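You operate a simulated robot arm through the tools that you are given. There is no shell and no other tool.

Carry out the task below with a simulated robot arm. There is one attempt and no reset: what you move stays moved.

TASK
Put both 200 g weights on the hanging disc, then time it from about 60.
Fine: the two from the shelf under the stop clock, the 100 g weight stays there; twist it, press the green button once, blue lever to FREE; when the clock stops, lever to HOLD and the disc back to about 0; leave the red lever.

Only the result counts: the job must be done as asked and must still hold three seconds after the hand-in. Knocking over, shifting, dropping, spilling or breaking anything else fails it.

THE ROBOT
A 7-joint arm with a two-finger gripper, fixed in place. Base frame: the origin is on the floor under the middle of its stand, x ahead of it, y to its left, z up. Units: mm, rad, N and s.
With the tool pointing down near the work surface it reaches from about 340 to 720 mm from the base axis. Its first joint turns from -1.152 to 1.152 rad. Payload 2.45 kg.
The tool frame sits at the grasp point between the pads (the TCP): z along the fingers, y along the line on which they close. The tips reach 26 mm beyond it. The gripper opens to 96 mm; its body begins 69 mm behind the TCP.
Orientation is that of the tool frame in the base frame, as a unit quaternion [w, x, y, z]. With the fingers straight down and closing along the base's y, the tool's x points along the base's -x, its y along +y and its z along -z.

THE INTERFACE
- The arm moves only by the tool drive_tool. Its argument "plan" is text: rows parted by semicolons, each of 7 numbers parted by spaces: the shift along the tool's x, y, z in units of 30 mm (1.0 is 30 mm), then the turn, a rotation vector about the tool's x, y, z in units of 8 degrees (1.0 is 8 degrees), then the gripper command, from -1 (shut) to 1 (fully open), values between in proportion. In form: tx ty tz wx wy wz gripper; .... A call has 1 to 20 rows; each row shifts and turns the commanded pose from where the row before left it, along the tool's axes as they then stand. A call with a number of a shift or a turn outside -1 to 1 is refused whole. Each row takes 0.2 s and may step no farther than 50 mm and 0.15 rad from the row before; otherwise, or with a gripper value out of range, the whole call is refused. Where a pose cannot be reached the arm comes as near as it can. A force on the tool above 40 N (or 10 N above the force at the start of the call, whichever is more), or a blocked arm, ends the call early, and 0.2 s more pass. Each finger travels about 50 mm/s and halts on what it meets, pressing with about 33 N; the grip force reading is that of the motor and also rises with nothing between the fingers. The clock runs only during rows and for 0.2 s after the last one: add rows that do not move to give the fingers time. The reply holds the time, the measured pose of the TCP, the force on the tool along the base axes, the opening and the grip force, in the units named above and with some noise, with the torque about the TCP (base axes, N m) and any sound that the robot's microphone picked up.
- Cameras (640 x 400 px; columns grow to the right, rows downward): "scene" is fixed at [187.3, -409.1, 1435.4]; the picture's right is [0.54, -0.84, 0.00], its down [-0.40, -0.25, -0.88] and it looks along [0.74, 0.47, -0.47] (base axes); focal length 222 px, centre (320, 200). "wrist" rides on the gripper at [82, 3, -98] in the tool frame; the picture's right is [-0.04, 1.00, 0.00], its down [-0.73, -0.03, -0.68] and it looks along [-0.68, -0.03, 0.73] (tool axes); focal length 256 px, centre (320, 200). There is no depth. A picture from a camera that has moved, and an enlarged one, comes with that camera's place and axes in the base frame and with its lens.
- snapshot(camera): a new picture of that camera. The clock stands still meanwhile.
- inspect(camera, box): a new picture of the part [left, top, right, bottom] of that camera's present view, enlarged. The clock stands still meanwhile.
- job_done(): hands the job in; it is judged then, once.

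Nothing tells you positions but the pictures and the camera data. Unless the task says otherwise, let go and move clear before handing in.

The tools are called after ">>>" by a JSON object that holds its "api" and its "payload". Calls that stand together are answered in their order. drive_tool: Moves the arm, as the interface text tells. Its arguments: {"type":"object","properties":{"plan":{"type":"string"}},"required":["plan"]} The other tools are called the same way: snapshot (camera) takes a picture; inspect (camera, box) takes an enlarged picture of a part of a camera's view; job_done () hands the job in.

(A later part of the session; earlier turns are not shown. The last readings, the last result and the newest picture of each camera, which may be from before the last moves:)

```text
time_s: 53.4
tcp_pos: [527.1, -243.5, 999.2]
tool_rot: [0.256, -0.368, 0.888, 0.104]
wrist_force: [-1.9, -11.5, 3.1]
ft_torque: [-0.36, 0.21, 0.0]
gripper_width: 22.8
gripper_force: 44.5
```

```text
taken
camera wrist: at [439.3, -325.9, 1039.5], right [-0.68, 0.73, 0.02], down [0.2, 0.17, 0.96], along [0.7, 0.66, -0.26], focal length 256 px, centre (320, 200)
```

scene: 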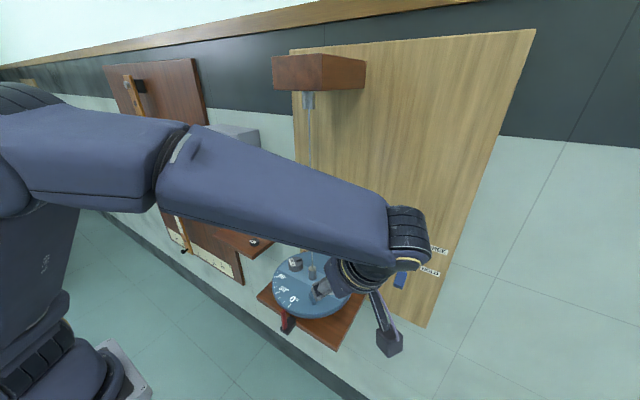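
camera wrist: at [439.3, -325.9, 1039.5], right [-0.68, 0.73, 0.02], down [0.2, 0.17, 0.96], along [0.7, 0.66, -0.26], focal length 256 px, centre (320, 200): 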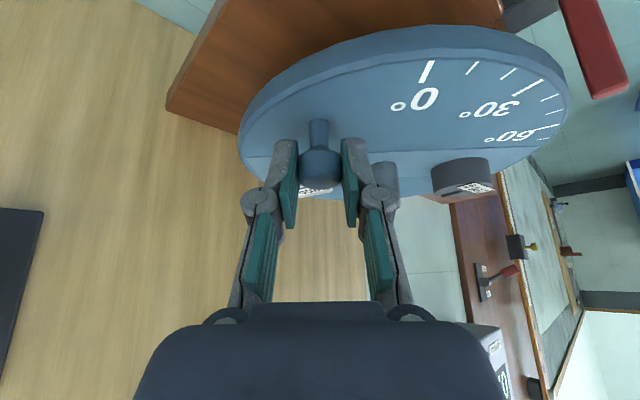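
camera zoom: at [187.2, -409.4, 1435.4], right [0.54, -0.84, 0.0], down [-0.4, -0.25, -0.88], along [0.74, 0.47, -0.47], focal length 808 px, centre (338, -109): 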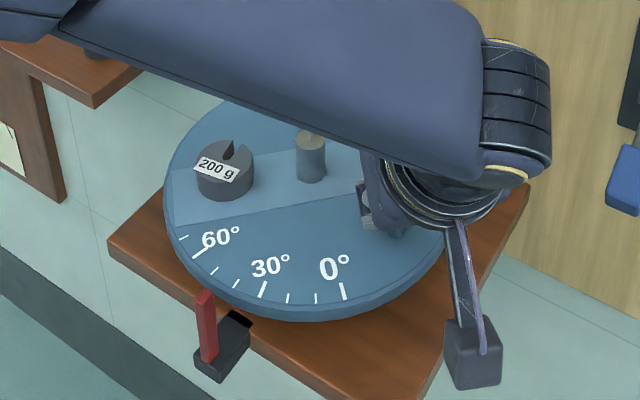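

>>> {"api": "drive_tool", "payload": {"plan": "-0.115 -0.206 0.071 -0.33125 0 -0.53 -0.7;-0.115 -0.206 0.071 -0.33125 0 -0.53 -0.7;-0.115 -0.206 0.071 -0.33125 0 -0.53 -0.7;0 0 0 0 0 0 -0.7"}}

>>> {"api": "inspect", "payload": {"camera": "scene", "box": [250, 230, 380, 340]}}

>>> {"api": "snapshot", "payload": {"camera": "wrist"}}

```text
time_s: 54.4
tcp_pos: [548.5, -243.5, 998.1]
tool_rot: [0.238, -0.481, 0.832, 0.137]
wrist_force: [4.3, -4.2, -2.6]
ft_torque: [-0.01, -0.14, -0.25]
gripper_width: 22.9
gripper_force: 45.2
```

```text
3.64 times, centred on (315, 285) of scene
camera zoom: at [187.5, -409.2, 1435.4], right [0.54, -0.84, 0.0], down [-0.4, -0.25, -0.88], along [0.74, 0.47, -0.47], focal length 808 px, centre (338, -109)
```

zoom: 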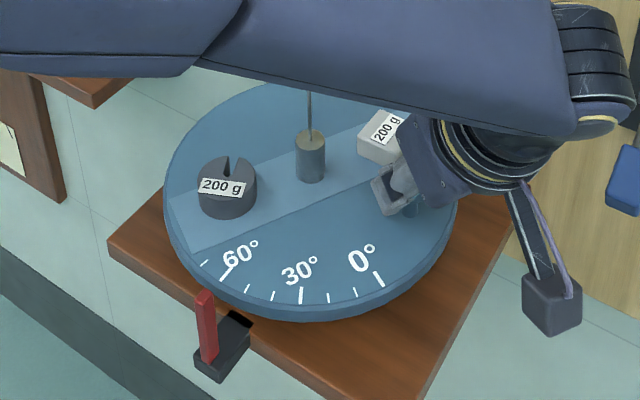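

```text
taken
camera wrist: at [485.5, -347.2, 1039.4], right [-0.85, 0.53, 0.02], down [0.16, 0.21, 0.96], along [0.5, 0.82, -0.26], focal length 256 px, centre (320, 200)
```

wrist: 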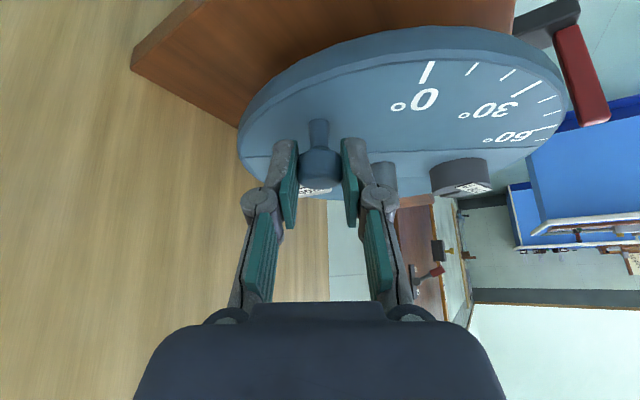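

The 60° tick is now at the pointer. I'll open the gripper and see whether the disc stays.

>>> {"api": "drive_tool", "payload": {"plan": "0 0 0 0 0 0 -0.5;0 0 0 0 0 0 -0.3;0 0 0 0 0 0 -0.04;0 0 0 0 0 0 -0.04"}}

>>> {"api": "inspect", "payload": {"camera": "scene", "box": [250, 230, 380, 340]}}

>>> {"api": "inspect", "payload": {"camera": "wrist", "box": [180, 40, 460, 230]}}

```text
time_s: 55.4
tcp_pos: [548.8, -245.1, 999.4]
tool_rot: [0.238, -0.48, 0.833, 0.137]
wrist_force: [0.3, -1.1, -0.4]
ft_torque: [0.04, -0.02, 0.02]
gripper_width: 45.9
gripper_force: 0.0
```

```text
3.64 times, centred on (315, 285) of scene
camera zoom: at [187.3, -409.1, 1435.4], right [0.54, -0.84, 0.0], down [-0.4, -0.25, -0.88], along [0.74, 0.47, -0.47], focal length 808 px, centre (338, -109)
```

zoom: 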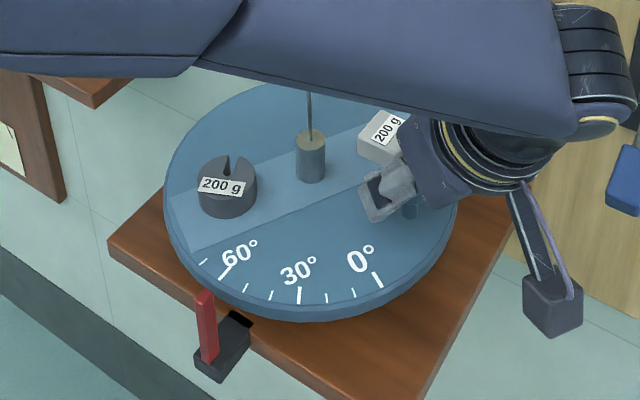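

```text
2.11 times, centred on (320, 135) of wrist
camera zoom: at [484.6, -347.8, 1039.8], right [-0.85, 0.53, 0.02], down [0.16, 0.21, 0.96], along [0.51, 0.82, -0.26], focal length 539 px, centre (320, 337)
```

zoom: 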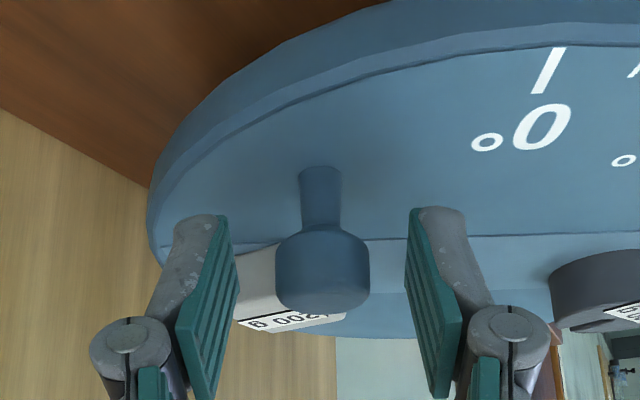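

The disc stayed put under HOLD. I'll take a close look at the reading at the pointer.

>>> {"api": "inspect", "payload": {"camera": "scene", "box": [270, 285, 330, 325]}}

>>> {"api": "inspect", "payload": {"camera": "wrist", "box": [400, 0, 640, 150]}}

```text
10.00 times, centred on (300, 305) of scene
camera zoom: at [187.3, -409.1, 1435.4], right [0.54, -0.84, 0.0], down [-0.4, -0.25, -0.88], along [0.74, 0.47, -0.47], focal length 2224 px, centre (520, -850)
```

zoom: 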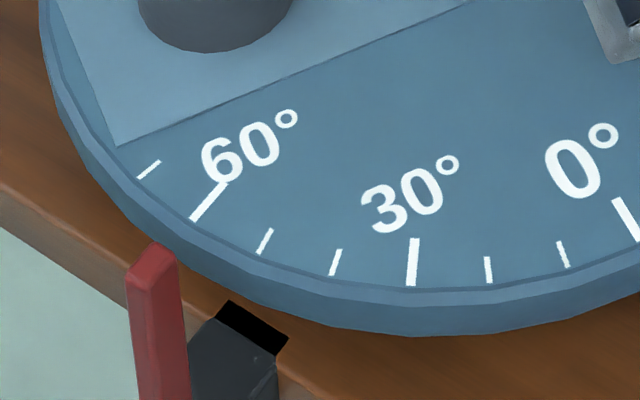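

```text
2.67 times, centred on (520, 75) of wrist
camera zoom: at [484.6, -347.8, 1039.8], right [-0.85, 0.53, 0.02], down [0.16, 0.21, 0.96], along [0.51, 0.82, -0.26], focal length 683 px, centre (-213, 533)
```

zoom: 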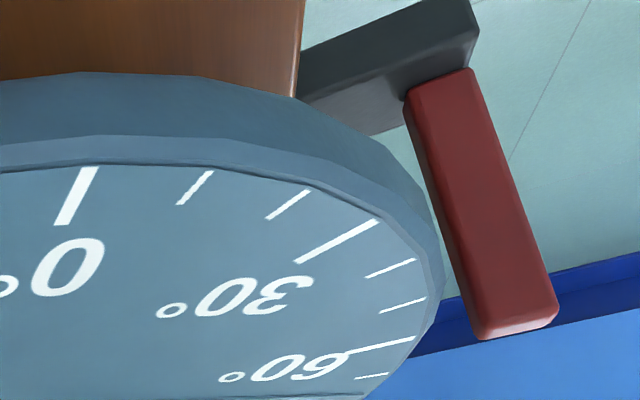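

The disc reads about 58–60° against the index, which is fine. I'll back away from the knob along the finger direction, then head for the clock's green button.

>>> {"api": "drive_tool", "payload": {"plan": "0 0 -0.5 0 0 0 -0.04;0 0 -1 0 0 0 -0.04;0 0 -1 0 0 0 -0.04;0 0 -1 0 0 0 -0.04;0 0 -1 0 0 0 -0.04;0 0 0 0 0 0 -0.04"}}

>>> {"api": "snapshot", "payload": {"camera": "scene"}}

>>> {"api": "snapshot", "payload": {"camera": "wrist"}}

```text
time_s: 56.8
tcp_pos: [512.2, -308.6, 1113.8]
tool_rot: [0.238, -0.481, 0.832, 0.138]
wrist_force: [1.0, -0.3, 0.2]
ft_torque: [-0.01, -0.02, 0.0]
gripper_width: 46.1
gripper_force: 0.1
```

```text
taken
```

scene: 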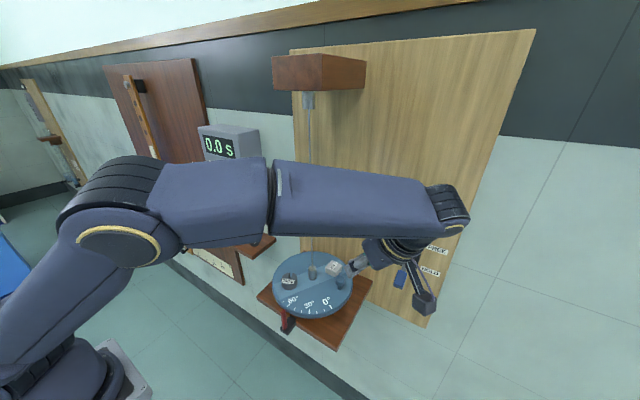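

```text
taken
camera wrist: at [448.6, -411.8, 1154.8], right [-0.85, 0.53, 0.02], down [0.16, 0.21, 0.96], along [0.51, 0.82, -0.26], focal length 256 px, centre (320, 200)
```

wrist: 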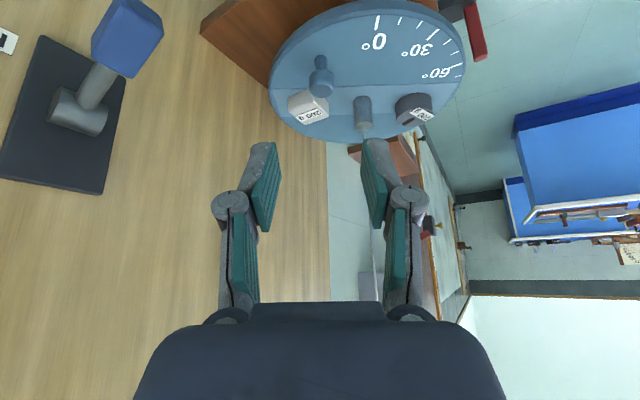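

The disc holds at about 60°. Since the blue lever is close in view, I'll measure it now.

>>> {"api": "inspect", "payload": {"camera": "wrist", "box": [0, 0, 200, 200]}}

>>> {"api": "inspect", "payload": {"camera": "scene", "box": [380, 225, 460, 305]}}

```text
2.00 times, centred on (100, 100) of wrist
camera zoom: at [448.6, -411.8, 1154.8], right [-0.85, 0.53, 0.02], down [0.16, 0.21, 0.96], along [0.51, 0.82, -0.26], focal length 512 px, centre (760, 400)
```

zoom: 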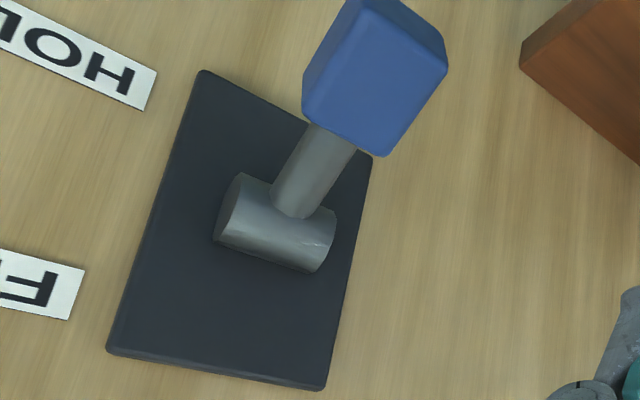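

```text
5.00 times, centred on (420, 265) of scene
camera zoom: at [187.3, -409.1, 1435.4], right [0.54, -0.84, 0.0], down [-0.4, -0.25, -0.88], along [0.74, 0.47, -0.47], focal length 1112 px, centre (-180, -125)
```

zoom: 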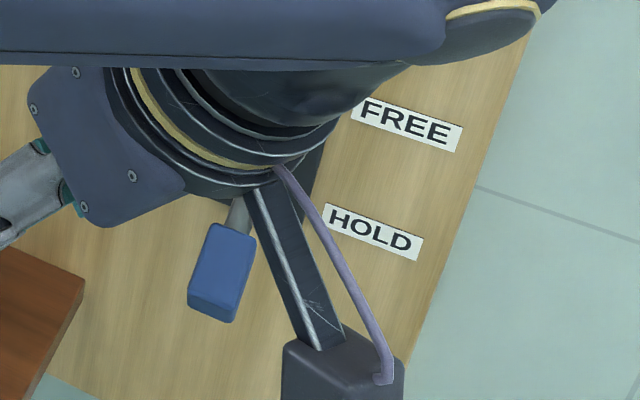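

The lever handle is at about (612, -366, 1014) and pivots near (675, -366, 1041). First the button at about (600, 184, 1191): I'll back away from the panel, straighten the yaw and close the fingers.

>>> {"api": "drive_tool", "payload": {"plan": "0.118 0.962 -0.86 0 0 0 -0.04;0.118 0.962 -0.86 0 0 0 -0.04;0.118 0.962 -0.86 0 0 0 -0.04;0 0 0 0.497 0 0.795 -0.5;0 0 0 0.497 0 0.795 -1;0 0 0 0.497 0 0.795 -1;0 0 0 0.497 0 0.795 -1;0 0 0 0.497 0 0.795 -1;0 0 0 0.497 0 0.795 -1;0 0 0 0.497 0 0.795 -1;0 0 0 0.497 0 0.795 -1;0 0 0 0 0 0 -1"}}

>>> {"api": "snapshot", "payload": {"camera": "scene"}}

```text
time_s: 59.4
tcp_pos: [412.9, -308.2, 1172.8]
tool_rot: [0.276, 0.002, 0.961, -0.001]
wrist_force: [0.5, -0.8, 0.8]
ft_torque: [0.01, 0.01, 0.0]
gripper_width: 0.0
gripper_force: 28.0
```

```text
taken
```

scene: 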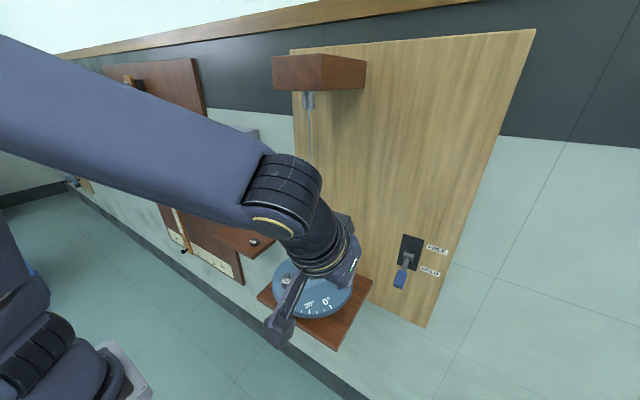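

>>> {"api": "drive_tool", "payload": {"plan": "-0.021 0.967 -0.033 0 0 0 -1;-0.021 0.967 -0.033 0 0 0 -1;-0.021 0.967 -0.033 0 0 0 -1;-0.021 0.967 -0.033 0 0 0 -1;-0.021 0.967 -0.033 0 0 0 -1;-0.021 0.967 -0.033 0 0 0 -1;-0.021 0.967 -0.033 0 0 0 -1;-0.021 0.967 -0.033 0 0 0 -1;-0.021 0.967 -0.033 0 0 0 -1;-0.021 0.967 -0.033 0 0 0 -1;-0.021 0.967 -0.033 0 0 0 -1;-0.021 0.967 -0.033 0 0 0 -1;-0.021 0.967 -0.033 0 0 0 -1;-0.021 0.967 -0.033 0 0 0 -1;-0.021 0.967 -0.033 0 0 0 -1;-0.021 0.967 -0.033 0 0 0 -1;-0.021 0.93 -0.033 0 0 0 -1;0 0 0 0 0 0 -1"}}

>>> {"api": "snapshot", "payload": {"camera": "scene"}}

>>> {"api": "snapshot", "payload": {"camera": "wrist"}}

```text
time_s: 63.2
tcp_pos: [410.8, 184.5, 1193.1]
tool_rot: [0.275, 0.0, 0.961, 0.0]
wrist_force: [0.0, -0.3, 0.0]
ft_torque: [0.01, -0.03, 0.0]
gripper_width: 0.0
gripper_force: 28.3
```

```text
taken
```

scene: 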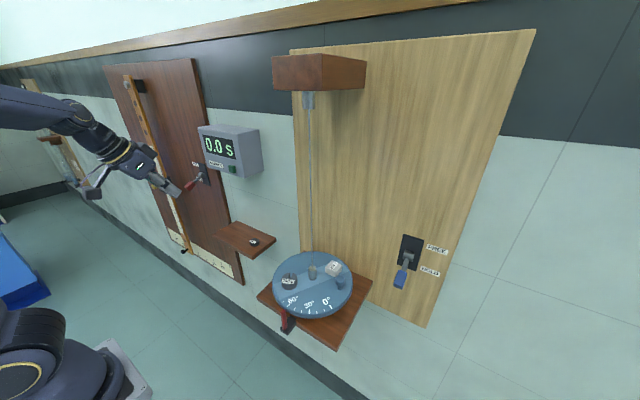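

```text
taken
camera wrist: at [290.7, 188.1, 1234.0], right [0.04, 1.0, 0.02], down [0.26, -0.03, 0.96], along [0.96, -0.03, -0.26], focal length 256 px, centre (320, 200)
```

wrist: 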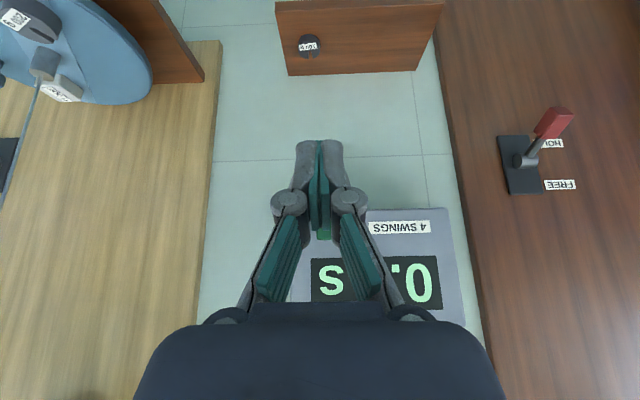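

The button is right behind the closed fingertips in view. I'll enlarge it to aim precisely.

>>> {"api": "inspect", "payload": {"camera": "wrist", "box": [260, 190, 440, 320]}}

>>> {"api": "inspect", "payload": {"camera": "scene", "box": [130, 110, 280, 210]}}

```text
3.08 times, centred on (350, 255) of wrist
camera zoom: at [290.7, 188.1, 1234.0], right [0.04, 1.0, 0.02], down [0.26, -0.03, 0.96], along [0.96, -0.03, -0.26], focal length 788 px, centre (228, 31)
```

zoom: 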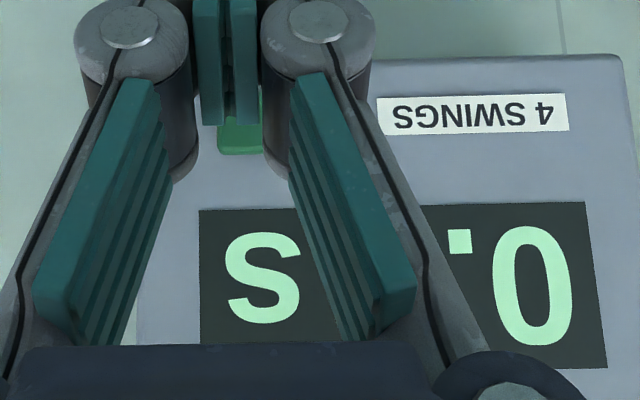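

```text
4.00 times, centred on (205, 160) of scene
camera zoom: at [187.3, -409.1, 1435.4], right [0.54, -0.84, 0.0], down [-0.4, -0.25, -0.88], along [0.74, 0.47, -0.47], focal length 889 px, centre (780, 360)
```

zoom: 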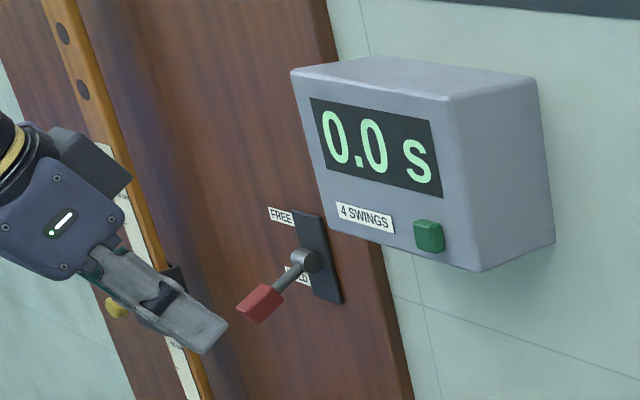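

The button spans roughly y 175–203 and z 1177–1200. I'll tilt the closed fingers to 60° so they point more forward and move to about 25 mm in front of it.

>>> {"api": "drive_tool", "payload": {"plan": "0 0 0 0 -0.875 0 -1;0 0 0 0 -0.875 0 -1;0 0 0 0 -0.875 0 -1;0 0 0 0 -0.875 0 -1;-0.444 0.023 0.777 0 0 0 -1;-0.444 0.023 0.777 0 0 0 -1;-0.444 0.023 0.777 0 0 0 -1;-0.444 0.023 0.777 0 0 0 -1;-0.444 0.023 0.777 0 0 0 -1;0 0 0 0 0 0 -1"}}

>>> {"api": "snapshot", "payload": {"camera": "wrist"}}

>>> {"api": "inspect", "payload": {"camera": "scene", "box": [180, 110, 280, 200]}}

```text
time_s: 65.4
tcp_pos: [530.0, 182.5, 1198.8]
tool_rot: [0.5, 0.001, 0.866, -0.001]
wrist_force: [0.5, -0.6, -0.9]
ft_torque: [-0.01, 0.03, -0.02]
gripper_width: 0.0
gripper_force: 28.1
out of reach, approached as far as the arm can: row 9
```

```text
taken
camera wrist: at [404.4, 187.0, 1177.9], right [0.02, 1.0, 0.03], down [-0.22, -0.03, 0.97], along [0.97, -0.03, 0.22], focal length 256 px, centre (320, 200)
```

wrist: 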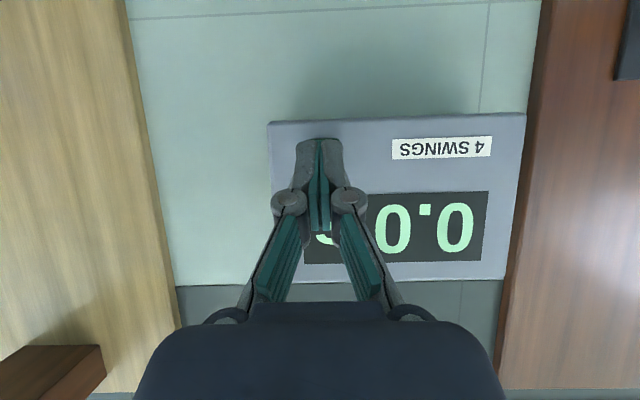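

```text
4.44 times, centred on (230, 155) of scene
camera zoom: at [187.3, -409.1, 1435.4], right [0.54, -0.84, 0.0], down [-0.4, -0.25, -0.88], along [0.74, 0.47, -0.47], focal length 988 px, centre (720, 400)
```

zoom: 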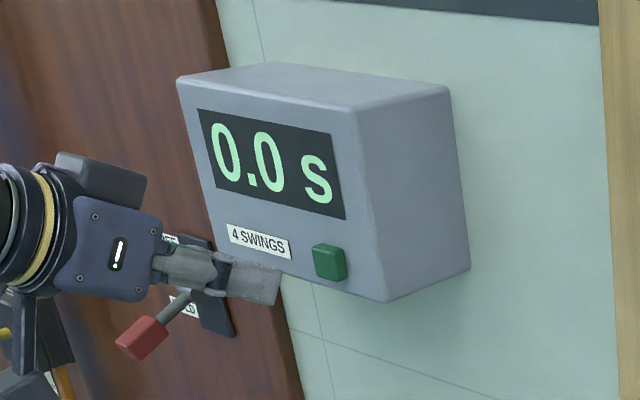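

The arm reported that last step as out of reach at this tilt, stopping about 40 mm short of the button, with nothing touched. I'll step back, reduce the tilt to about 45° and check the pose.

>>> {"api": "drive_tool", "payload": {"plan": "0.5 0 -0.866 0 0 0 -1;0.5 0 -0.866 0 0 0 -1;0 0 0 0 0.94 0 -1;0 0 0 0 0.94 0 -1;0 0 0 0 0 0 -1"}}

>>> {"api": "snapshot", "payload": {"camera": "scene"}}

```text
time_s: 66.6
tcp_pos: [470.2, 183.4, 1198.6]
tool_rot: [0.382, 0.0, 0.924, -0.001]
wrist_force: [0.2, 0.1, -0.5]
ft_torque: [0.02, -0.01, 0.01]
gripper_width: 0.0
gripper_force: 28.2
```

```text
taken
```

scene: 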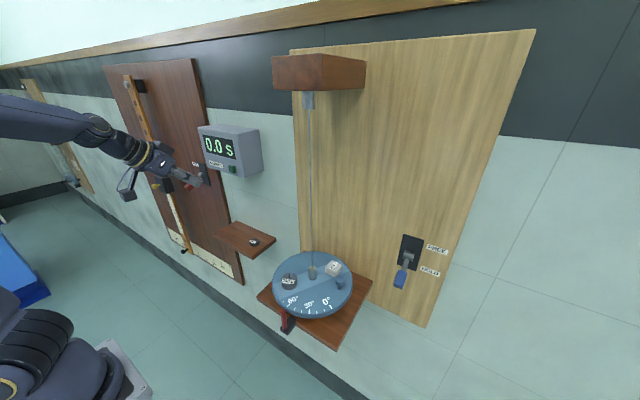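

>>> {"api": "drive_tool", "payload": {"plan": "-0.59 0.051 0.59 0 0 0 -1;-0.59 0.051 0.59 0 0 0 -1;-0.59 0.051 0.59 0 0 0 -1;0 0 0 0 0 0 -1"}}

>>> {"api": "snapshot", "payload": {"camera": "wrist"}}

>>> {"api": "inspect", "payload": {"camera": "scene", "box": [180, 110, 280, 200]}}

```text
time_s: 67.6
tcp_pos: [526.6, 183.4, 1216.8]
tool_rot: [0.373, -0.005, 0.928, 0.005]
wrist_force: [-0.6, 0.2, -0.7]
ft_torque: [0.01, 0.0, 0.0]
gripper_width: 0.3
gripper_force: 28.6
out of reach, approached as far as the arm can: row 2, 3
```

```text
taken
camera wrist: at [399.6, 186.9, 1232.0], right [0.02, 1.0, 0.03], down [0.06, -0.03, 1.0], along [1.0, -0.01, -0.06], focal length 256 px, centre (320, 200)
```

wrist: 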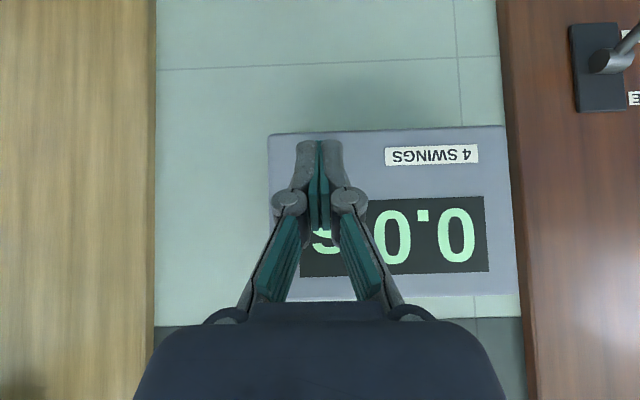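

```text
4.44 times, centred on (230, 155) of scene
camera zoom: at [187.3, -409.1, 1435.4], right [0.54, -0.84, 0.0], down [-0.4, -0.25, -0.88], along [0.74, 0.47, -0.47], focal length 988 px, centre (720, 400)
```

zoom: 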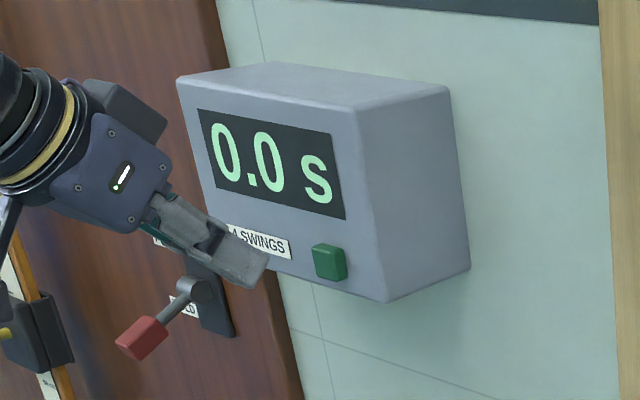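

The arm seems to run out of first-joint range here because the elbow swings out to the left. I'll back off and yaw the tool to the left, which keeps the wrist nearer the base, then try again.

>>> {"api": "drive_tool", "payload": {"plan": "0.927 0 -0.48 0 0 0 -1;0.927 0 -0.48 0 0 0 -1;0 0 0 -0.663 0 -0.663 -1;0 0 0 -0.663 0 -0.663 -1;0 0 0 -0.663 0 -0.663 -1;0 0 0 -0.663 0 -0.663 -1;0 0 0 0 0 0 -1"}}

>>> {"api": "snapshot", "payload": {"camera": "scene"}}

>>> {"api": "snapshot", "payload": {"camera": "wrist"}}

```text
time_s: 69.2
tcp_pos: [486.7, 188.3, 1187.4]
tool_rot: [0.369, -0.239, 0.893, 0.098]
wrist_force: [0.4, 0.3, -0.5]
ft_torque: [0.02, 0.0, -0.02]
gripper_width: 0.0
gripper_force: 28.5
```

```text
taken
```

scene: 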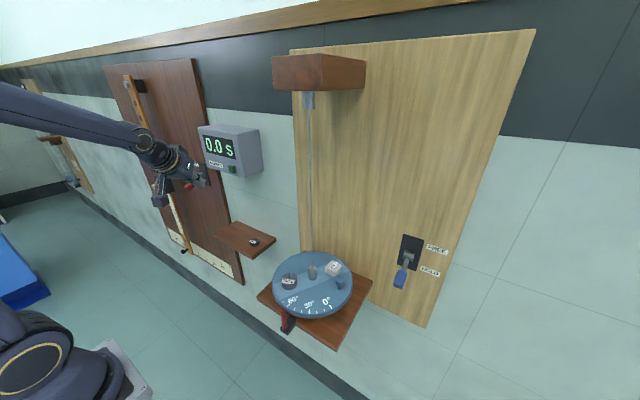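

```text
taken
camera wrist: at [374.6, 129.2, 1199.7], right [-0.47, 0.88, 0.03], down [0.05, -0.01, 1.0], along [0.88, 0.48, -0.04], focal length 256 px, centre (320, 200)
```

wrist: 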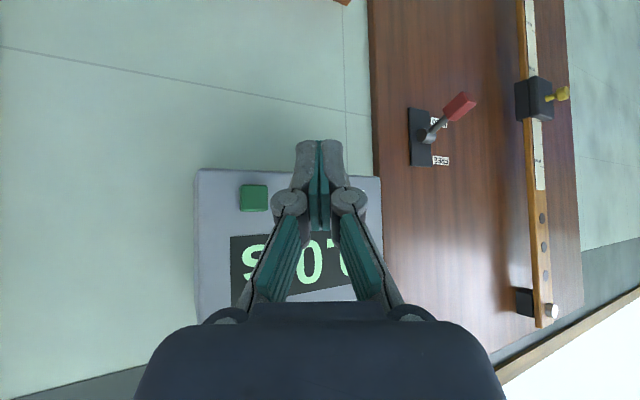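

The pose is now followed exactly and the button is visible at about (600, 186, 1187.5). I'll move to just in front of it.

>>> {"api": "drive_tool", "payload": {"plan": "-0.467 -0.356 0.3 0 0 0 -1;-0.467 -0.356 0.3 0 0 0 -1;-0.467 -0.356 0.3 0 0 0 -1;0 0 0 0 0 0 -1"}}

>>> {"api": "snapshot", "payload": {"camera": "wrist"}}

>>> {"api": "inspect", "payload": {"camera": "scene", "box": [180, 110, 280, 200]}}

```text
time_s: 70.2
tcp_pos: [546.1, 185.3, 1198.4]
tool_rot: [0.369, -0.239, 0.893, 0.099]
wrist_force: [0.6, 0.5, -0.4]
ft_torque: [0.0, -0.04, 0.01]
gripper_width: 0.3
gripper_force: 28.4
```

```text
taken
camera wrist: at [433.0, 126.0, 1210.8], right [-0.47, 0.88, 0.03], down [0.05, -0.01, 1.0], along [0.88, 0.47, -0.04], focal length 256 px, centre (320, 200)
```

wrist: 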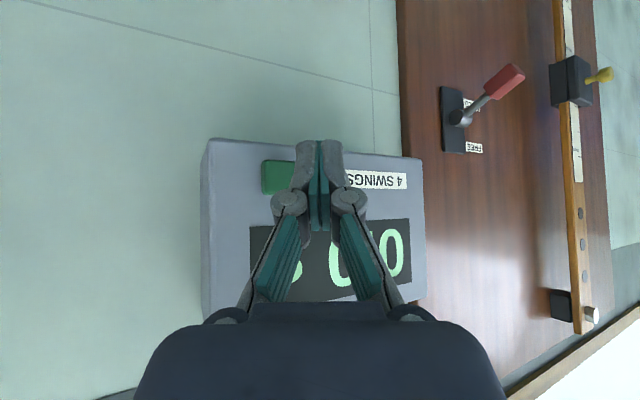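

```text
4.44 times, centred on (230, 155) of scene
camera zoom: at [187.3, -409.1, 1435.4], right [0.54, -0.84, 0.0], down [-0.4, -0.25, -0.88], along [0.74, 0.47, -0.47], focal length 988 px, centre (720, 400)
```

zoom: 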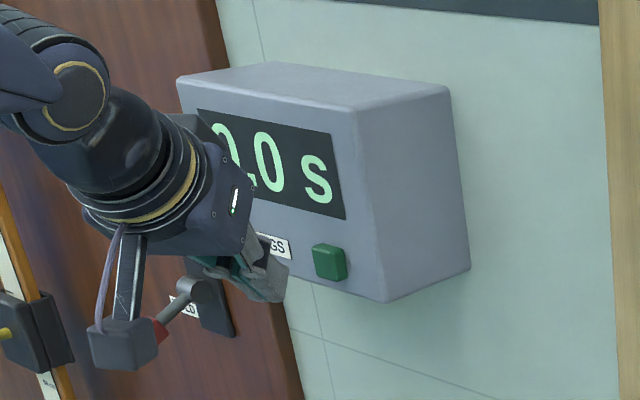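

The fingertip is aligned about 24 mm in front of the button. Advancing straight ahead in small steps.

>>> {"api": "drive_tool", "payload": {"plan": "-0.153 -0.125 0.153 0 0 0 -1;-0.153 -0.125 0.153 0 0 0 -1;0 0 0 0 0 0 -1"}}

>>> {"api": "inspect", "payload": {"camera": "wrist", "box": [200, 100, 440, 250]}}

>>> {"api": "inspect", "payload": {"camera": "scene", "box": [200, 130, 270, 190]}}

```text
time_s: 71.0
tcp_pos: [559.7, 186.5, 1198.3]
tool_rot: [0.369, -0.239, 0.893, 0.099]
wrist_force: [0.6, 0.2, -0.6]
ft_torque: [0.03, -0.03, 0.0]
gripper_width: 0.0
gripper_force: 28.9
```

```text
2.67 times, centred on (320, 175) of wrist
camera zoom: at [448.1, 126.7, 1210.3], right [-0.47, 0.88, 0.03], down [0.05, -0.01, 1.0], along [0.88, 0.47, -0.04], focal length 683 px, centre (320, 267)
```

zoom: 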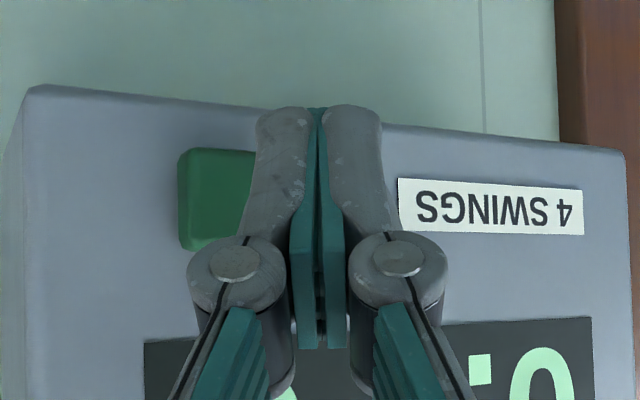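

```text
6.67 times, centred on (235, 160) of scene
camera zoom: at [187.3, -409.1, 1435.4], right [0.54, -0.84, 0.0], down [-0.4, -0.25, -0.88], along [0.74, 0.47, -0.47], focal length 1482 px, centre (887, 467)
```

zoom: 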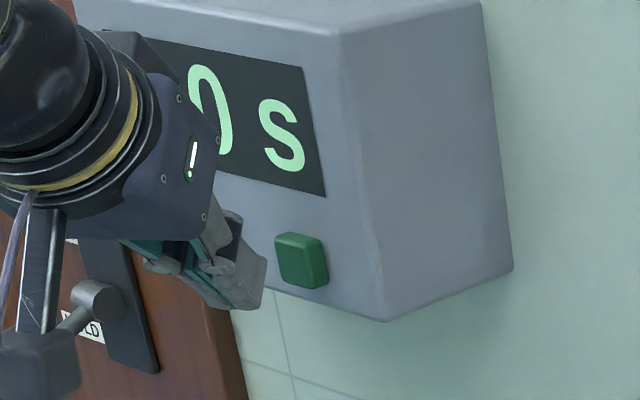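

>>> {"api": "drive_tool", "payload": {"plan": "-0.102 -0.14 0.102 0 0 0 -1;0 0 0 0 0 0 -1"}}

>>> {"api": "inspect", "payload": {"camera": "wrist", "box": [200, 100, 440, 250]}}

```text
time_s: 71.6
tcp_pos: [566.2, 185.5, 1197.9]
tool_rot: [0.369, -0.238, 0.893, 0.098]
wrist_force: [0.2, 0.2, -0.5]
ft_torque: [0.01, 0.0, 0.02]
gripper_width: 0.0
gripper_force: 27.9
```

```text
2.67 times, centred on (320, 175) of wrist
camera zoom: at [453.4, 125.1, 1209.5], right [-0.47, 0.88, 0.03], down [0.05, -0.01, 1.0], along [0.88, 0.47, -0.04], focal length 683 px, centre (320, 267)
```

zoom: 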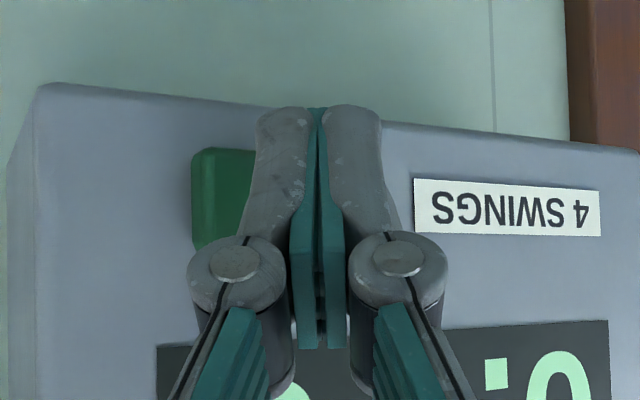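

>>> {"api": "drive_tool", "payload": {"plan": "-0.061 -0.05 0.061 0 0 0 -1;0 0 0 0 0 0 -1"}}

>>> {"api": "inspect", "payload": {"camera": "scene", "box": [200, 130, 270, 190]}}

```text
time_s: 72.2
tcp_pos: [567.8, 184.8, 1198.6]
tool_rot: [0.37, -0.238, 0.893, 0.099]
wrist_force: [0.4, -0.2, -0.4]
ft_torque: [0.04, -0.01, -0.02]
gripper_width: 0.0
gripper_force: 28.2
```

```text
6.67 times, centred on (235, 160) of scene
camera zoom: at [187.3, -409.1, 1435.4], right [0.54, -0.84, 0.0], down [-0.4, -0.25, -0.88], along [0.74, 0.47, -0.47], focal length 1482 px, centre (887, 467)
```

zoom: 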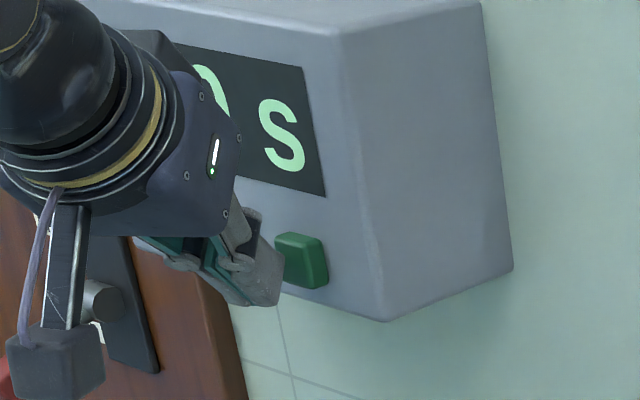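

>>> {"api": "drive_tool", "payload": {"plan": "-0.0494 -0.0789 0.0494 0 0 0 -1;0 0 0 0 0 0 -1"}}

>>> {"api": "drive_tool", "payload": {"plan": "-0.0494 -0.0789 0.0494 0 0 0 -1;0 0 0 0 0 0 -1"}}

>>> {"api": "inspect", "payload": {"camera": "scene", "box": [200, 130, 270, 190]}}

>>> {"api": "inspect", "payload": {"camera": "wrist", "box": [200, 100, 440, 250]}}

```text
time_s: 72.8
tcp_pos: [571.5, 183.8, 1197.2]
tool_rot: [0.37, -0.238, 0.893, 0.099]
wrist_force: [-1.1, 0.6, -0.4]
ft_torque: [-0.01, -0.02, 0.05]
gripper_width: 0.0
gripper_force: 28.9
```

```text
time_s: 73.4
tcp_pos: [574.2, 183.4, 1197.7]
tool_rot: [0.369, -0.239, 0.893, 0.099]
wrist_force: [-1.7, 0.4, 0.0]
ft_torque: [-0.03, -0.03, 0.04]
gripper_width: 0.1
gripper_force: 28.2
heard: click
```

```text
6.67 times, centred on (235, 160) of scene
camera zoom: at [187.3, -409.1, 1435.4], right [0.54, -0.84, 0.0], down [-0.4, -0.25, -0.88], along [0.74, 0.47, -0.47], focal length 1482 px, centre (887, 467)
```

zoom: 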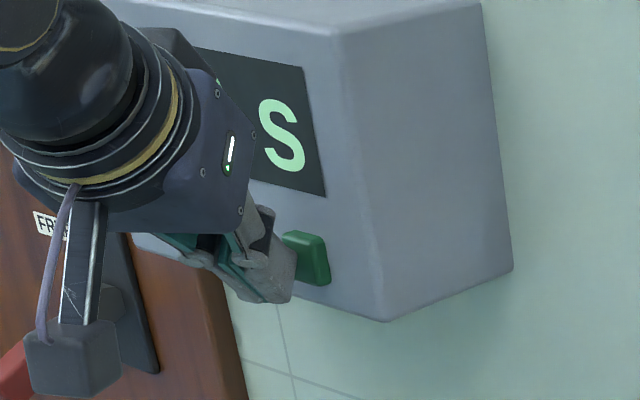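

```text
2.67 times, centred on (320, 175) of wrist
camera zoom: at [462.1, 123.0, 1209.8], right [-0.47, 0.88, 0.03], down [0.05, -0.01, 1.0], along [0.88, 0.47, -0.04], focal length 683 px, centre (320, 267)
```

zoom: 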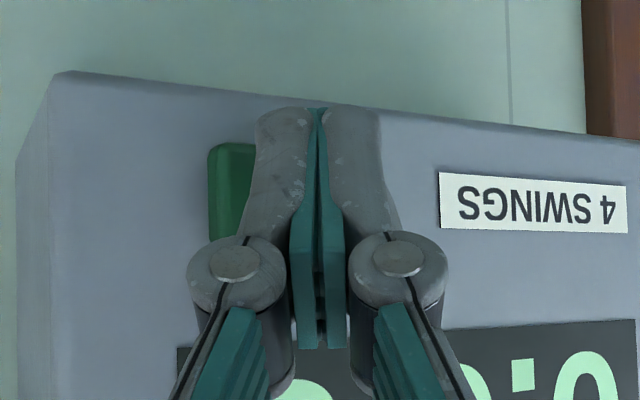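

The microphone heard a click, so the button is pressed. I'll back straight off and read the clock.

>>> {"api": "drive_tool", "payload": {"plan": "0.612 0.5 -0.612 0 0 0 -1;0.612 0.5 -0.612 0 0 0 -1;0 0 0 0 0 0 -1"}}

>>> {"api": "inspect", "payload": {"camera": "scene", "box": [180, 110, 280, 200]}}

>>> {"api": "snapshot", "payload": {"camera": "wrist"}}

```text
time_s: 74.2
tcp_pos: [511.9, 183.9, 1196.6]
tool_rot: [0.37, -0.238, 0.892, 0.098]
wrist_force: [0.0, 0.8, 0.0]
ft_torque: [0.02, 0.05, -0.01]
gripper_width: 0.1
gripper_force: 28.7
```

```text
4.44 times, centred on (230, 155) of scene
camera zoom: at [187.3, -409.1, 1435.4], right [0.54, -0.84, 0.0], down [-0.4, -0.25, -0.88], along [0.74, 0.47, -0.47], focal length 988 px, centre (720, 400)
```

zoom: 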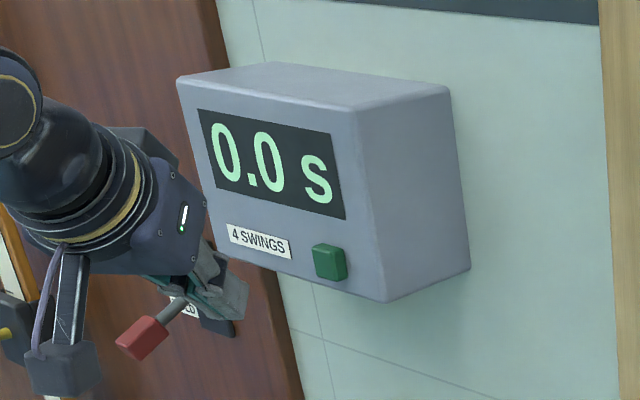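

```text
taken
camera wrist: at [400.8, 124.2, 1209.6], right [-0.47, 0.88, 0.03], down [0.05, -0.01, 1.0], along [0.88, 0.47, -0.04], focal length 256 px, centre (320, 200)
```

wrist: 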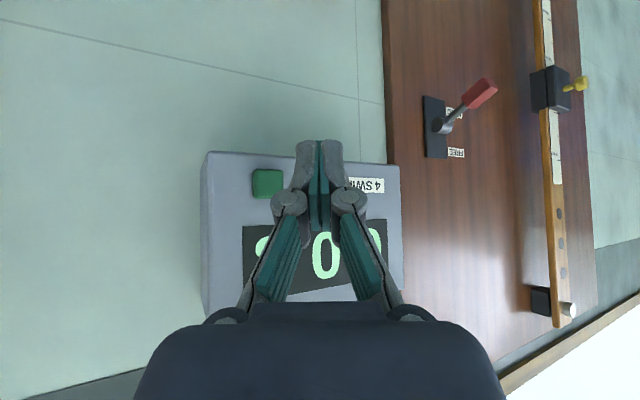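

The clock is armed at 0.0 s. Now to the blue lever: retreat, straighten the yaw, and carry the hand right at x≈412, in front of the disc and wire.

>>> {"api": "drive_tool", "payload": {"plan": "0.51 0.417 -0.51 0 0 0 -1;0.51 0.417 -0.51 0 0 0 -1;0.51 0.417 -0.51 0 0 0 -1;0.51 0.417 -0.51 0 0 0 -1;0 0 0 0.663 0 0.663 -0.5;0 0 0 0.663 0 0.663 -0.05;0 0 0 0.663 0 0.663 -0.05;0 0 0 0.663 0 0.663 -0.05;0 0 0 0 0 0 -0.05"}}

>>> {"api": "drive_tool", "payload": {"plan": "0.133 -0.965 0.133 0 0 0 -0.05;0.133 -0.965 0.133 0 0 0 -0.05;0.133 -0.965 0.133 0 0 0 -0.05;0.133 -0.965 0.133 0 0 0 -0.05;0.133 -0.965 0.133 0 0 0 -0.05;0.133 -0.965 0.133 0 0 0 -0.05;0.133 -0.965 0.133 0 0 0 -0.05;0.133 -0.965 0.133 0 0 0 -0.05;0.133 -0.965 0.133 0 0 0 -0.05;0.133 -0.965 0.133 0 0 0 -0.05;0.133 -0.965 0.133 0 0 0 -0.05;0.133 -0.965 0.133 0 0 0 -0.05;0.133 -0.965 0.133 0 0 0 -0.05;0.133 -0.965 0.133 0 0 0 -0.05;0.133 -0.965 0.133 0 0 0 -0.05;0.133 -0.965 0.133 0 0 0 -0.05;0.133 -0.965 0.133 0 0 0 -0.05;0.133 -0.965 0.133 0 0 0 -0.05;0.133 -0.965 0.133 0 0 0 -0.05;0 0 0 0 0 0 -0.05"}}

>>> {"api": "snapshot", "payload": {"camera": "wrist"}}

>>> {"api": "snapshot", "payload": {"camera": "scene"}}

```text
time_s: 76.2
tcp_pos: [416.1, 181.4, 1197.7]
tool_rot: [0.382, 0.001, 0.924, -0.002]
wrist_force: [-0.3, 0.3, 0.1]
ft_torque: [-0.01, 0.01, 0.01]
gripper_width: 45.5
gripper_force: 0.1
```

```text
time_s: 80.1
tcp_pos: [414.9, -348.8, 1123.3]
tool_rot: [0.345, -0.034, 0.935, -0.067]
wrist_force: [-0.9, 0.0, -0.6]
ft_torque: [-0.02, -0.02, 0.03]
gripper_width: 45.5
gripper_force: 0.2
stopped in row 19: the arm was blocked; the commanded pose is now the measured one
```

```text
taken
camera wrist: at [289.0, -343.2, 1144.2], right [0.01, 0.99, -0.12], down [0.12, 0.12, 0.99], along [0.99, -0.03, -0.11], focal length 256 px, centre (320, 200)
```

wrist: 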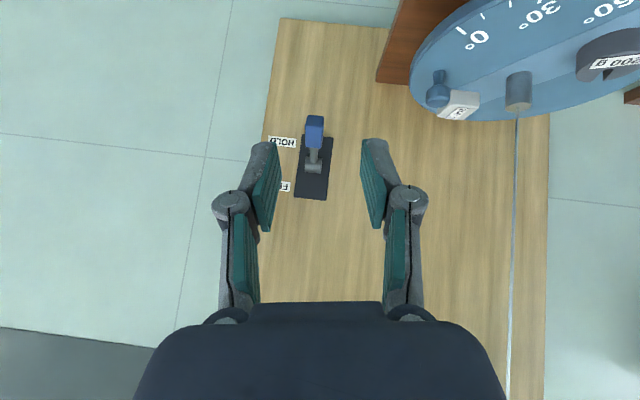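

```text
taken
```

scene: 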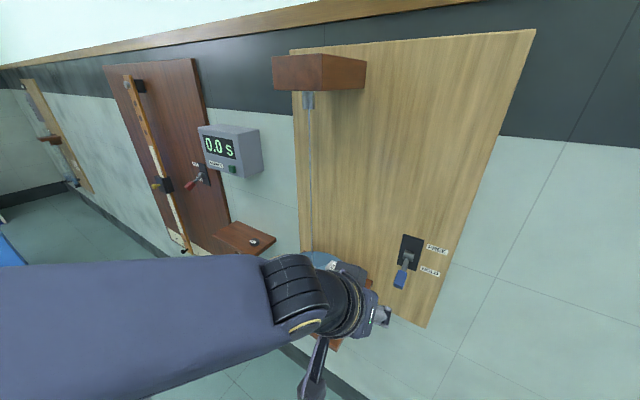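

The arm got blocked near (415, -349, 1123), probably by a joint limit with this 45° tilt on the right side, and nothing was touched. The 32° tilt worked everywhere here, so I'll return to it and re-check the pose.

>>> {"api": "drive_tool", "payload": {"plan": "0 0.6 0 -0.413 0.556 0.384 -0.05;0 0.6 0 -0.413 0.556 0.384 -0.05;0 0 0 0 0 0 -0.05"}}

>>> {"api": "snapshot", "payload": {"camera": "scene"}}

>>> {"api": "snapshot", "payload": {"camera": "wrist"}}

```text
time_s: 80.9
tcp_pos: [415.3, -312.2, 1119.0]
tool_rot: [0.273, 0.002, 0.962, 0.004]
wrist_force: [-0.1, 0.9, 0.3]
ft_torque: [0.01, -0.01, 0.03]
gripper_width: 45.3
gripper_force: 0.1
```

```text
taken
```

scene: 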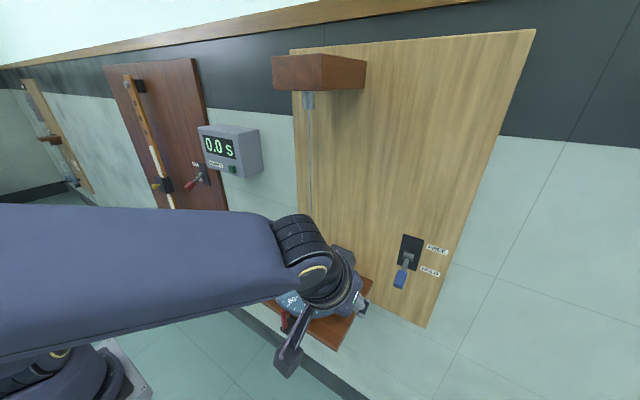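

```text
taken
camera wrist: at [293.9, -308.1, 1161.1], right [0.04, 1.0, 0.03], down [0.27, -0.04, 0.96], along [0.96, -0.03, -0.27], focal length 256 px, centre (320, 200)
```

wrist: 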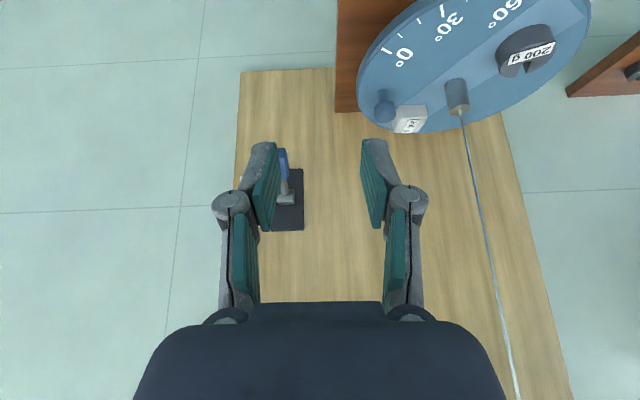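

The orientation is restored. I'll approach the lever handle at this tilt in stages, watching that the arm follows.

>>> {"api": "drive_tool", "payload": {"plan": "-0.62 -0.3 0.695 0 0 0 -0.05;-0.62 -0.3 0.695 0 0 0 -0.05;-0.62 -0.3 0.695 0 0 0 -0.05;-0.62 -0.3 0.695 0 0 0 -0.05;0 0 0 0 0 0 -0.05"}}

>>> {"api": "snapshot", "payload": {"camera": "wrist"}}

>>> {"api": "snapshot", "payload": {"camera": "scene"}}

```text
time_s: 81.5
tcp_pos: [417.1, -314.3, 1140.2]
tool_rot: [0.241, -0.009, 0.968, -0.065]
wrist_force: [-0.1, 1.0, -0.4]
ft_torque: [-0.01, 0.05, 0.05]
gripper_width: 45.5
gripper_force: 0.2
out of reach, approached as far as the arm can: row 1, 2
stopped in row 2: the arm was blocked; the commanded pose is now the measured one
```

```text
taken
camera wrist: at [298.9, -303.7, 1189.0], right [0.05, 0.99, -0.11], down [0.33, 0.09, 0.94], along [0.94, -0.08, -0.32], focal length 256 px, centre (320, 200)
```

wrist: 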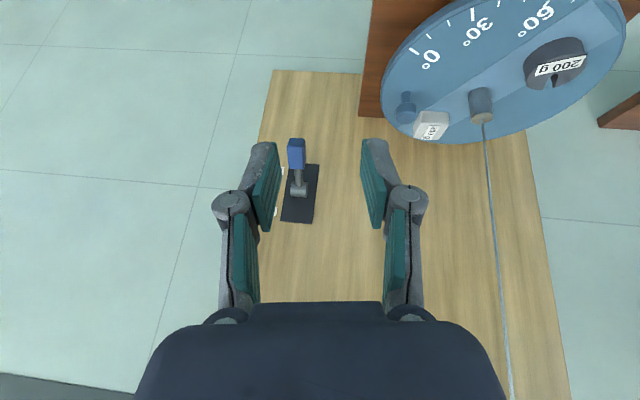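

```text
taken
```

scene: 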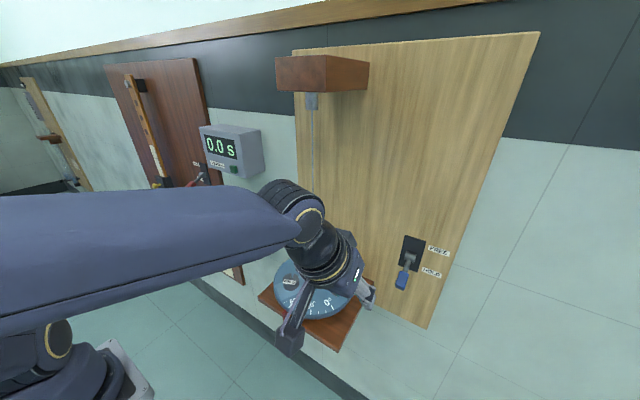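

The arm is blocked again and the scene picture shifted slightly. So the arm posture itself is folded awkwardly and pressing on something of its own. I'll reverse back left and up to unfold it.

>>> {"api": "drive_tool", "payload": {"plan": "0 0.8 0 -0.43 -0.25 0.19 -0.05;0 0.8 0 -0.43 -0.25 0.19 -0.05;-0.35 0.7 -0.56 0 0 0 -0.05;-0.35 0.7 -0.56 0 0 0 -0.05;-0.35 0.7 -0.56 0 0 0 -0.05;0 0 0 0 0 0 -0.05"}}

>>> {"api": "snapshot", "payload": {"camera": "scene"}}

```text
time_s: 82.9
tcp_pos: [420.2, -208.9, 1194.4]
tool_rot: [0.278, 0.001, 0.96, 0.01]
wrist_force: [0.4, -0.3, 0.4]
ft_torque: [-0.01, 0.0, -0.04]
gripper_width: 45.5
gripper_force: 0.0
```

```text
taken
```

scene: 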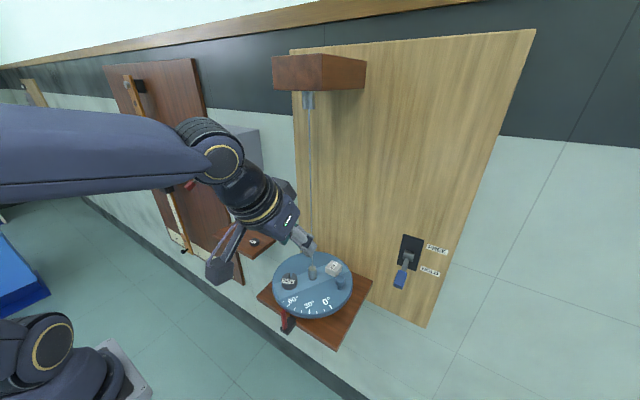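

The arm is free again at (420, -209, 1194). I'll approach the lever along a higher, more forward route, in small verified stages.

>>> {"api": "drive_tool", "payload": {"plan": "-0.5 -0.6 0.31 0 0 0 -0.05;-0.5 -0.6 0.31 0 0 0 -0.05;0 0 0 0 0 0 -0.05"}}

>>> {"api": "snapshot", "payload": {"camera": "scene"}}

```text
time_s: 83.7
tcp_pos: [455.1, -244.6, 1192.6]
tool_rot: [0.278, 0.001, 0.961, 0.01]
wrist_force: [0.1, 0.1, -0.6]
ft_torque: [0.01, 0.02, 0.01]
gripper_width: 45.9
gripper_force: 0.1
```

```text
taken
```

scene: 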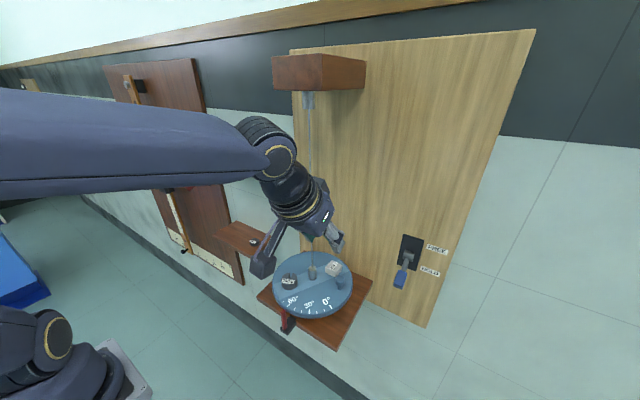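

>>> {"api": "drive_tool", "payload": {"plan": "-0.366 -0.722 0.36 0 0 0 -0.05;-0.366 -0.722 0.36 0 0 0 -0.05;-0.366 -0.722 0.36 0 0 0 -0.05;0 0 0 0 0 0 -0.05"}}

>>> {"api": "snapshot", "payload": {"camera": "scene"}}

```text
time_s: 84.7
tcp_pos: [459.2, -252.3, 1190.6]
tool_rot: [0.279, 0.0, 0.96, 0.009]
wrist_force: [0.6, 0.8, -0.7]
ft_torque: [-0.03, -0.01, 0.01]
gripper_width: 45.6
gripper_force: 0.1
out of reach, approached as far as the arm can: row 1, 2, 3
```

```text
taken
```

scene: 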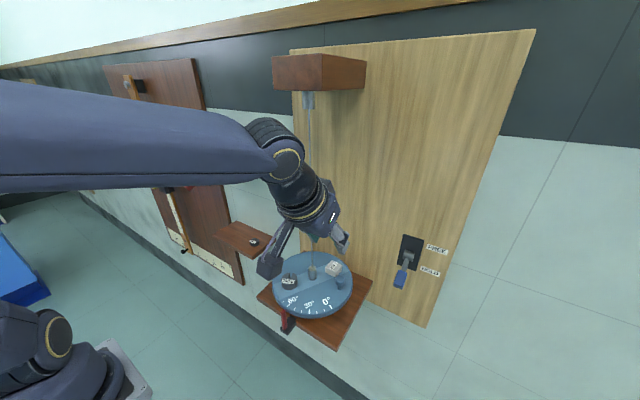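

It is still out of reach in this posture: the wrist and elbow have drifted into a bad branch. I'll go back via the shelf side, where the arm stretches out naturally, to recover the posture that worked earlier.

>>> {"api": "drive_tool", "payload": {"plan": "0.31 0.85 -0.195 0 0 0 -0.05;0.31 0.85 -0.195 0 0 0 -0.05;0.31 0.85 -0.195 0 0 0 -0.05;0.31 0.85 -0.195 0 0 0 -0.05;0.059 0.972 0.094 0 0 0 -0.05;0.059 0.972 0.094 0 0 0 -0.05;0.059 0.972 0.094 0 0 0 -0.05;0.059 0.972 0.094 0 0 0 -0.05;0.059 0.972 0.094 0 0 0 -0.05;0.059 0.972 0.094 0 0 0 -0.05;0.059 0.972 0.094 0 0 0 -0.05;0.059 0.972 0.094 0 0 0 -0.05;0.059 0.972 0.094 0 0 0 -0.05;0.059 0.972 0.094 0 0 0 -0.05;0.059 0.972 0.094 0 0 0 -0.05;0.059 0.972 0.094 0 0 0 -0.05;0 0 0 0 0 0 -0.05"}}

>>> {"api": "snapshot", "payload": {"camera": "scene"}}

```text
time_s: 88.3
tcp_pos: [412.1, 202.2, 1158.9]
tool_rot: [0.278, 0.001, 0.961, 0.008]
wrist_force: [-0.5, -0.1, 1.0]
ft_torque: [-0.01, 0.02, -0.02]
gripper_width: 45.5
gripper_force: 0.1
```

```text
taken
```

scene: 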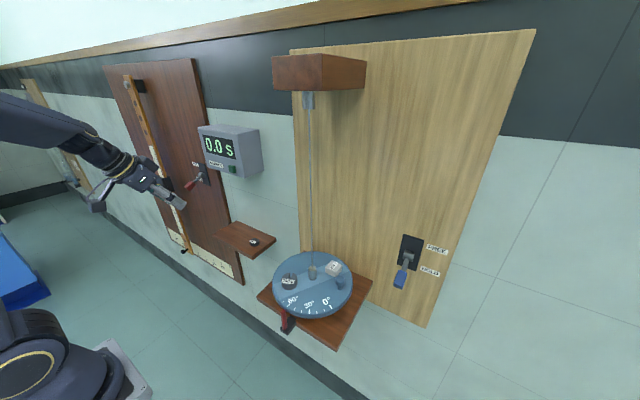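

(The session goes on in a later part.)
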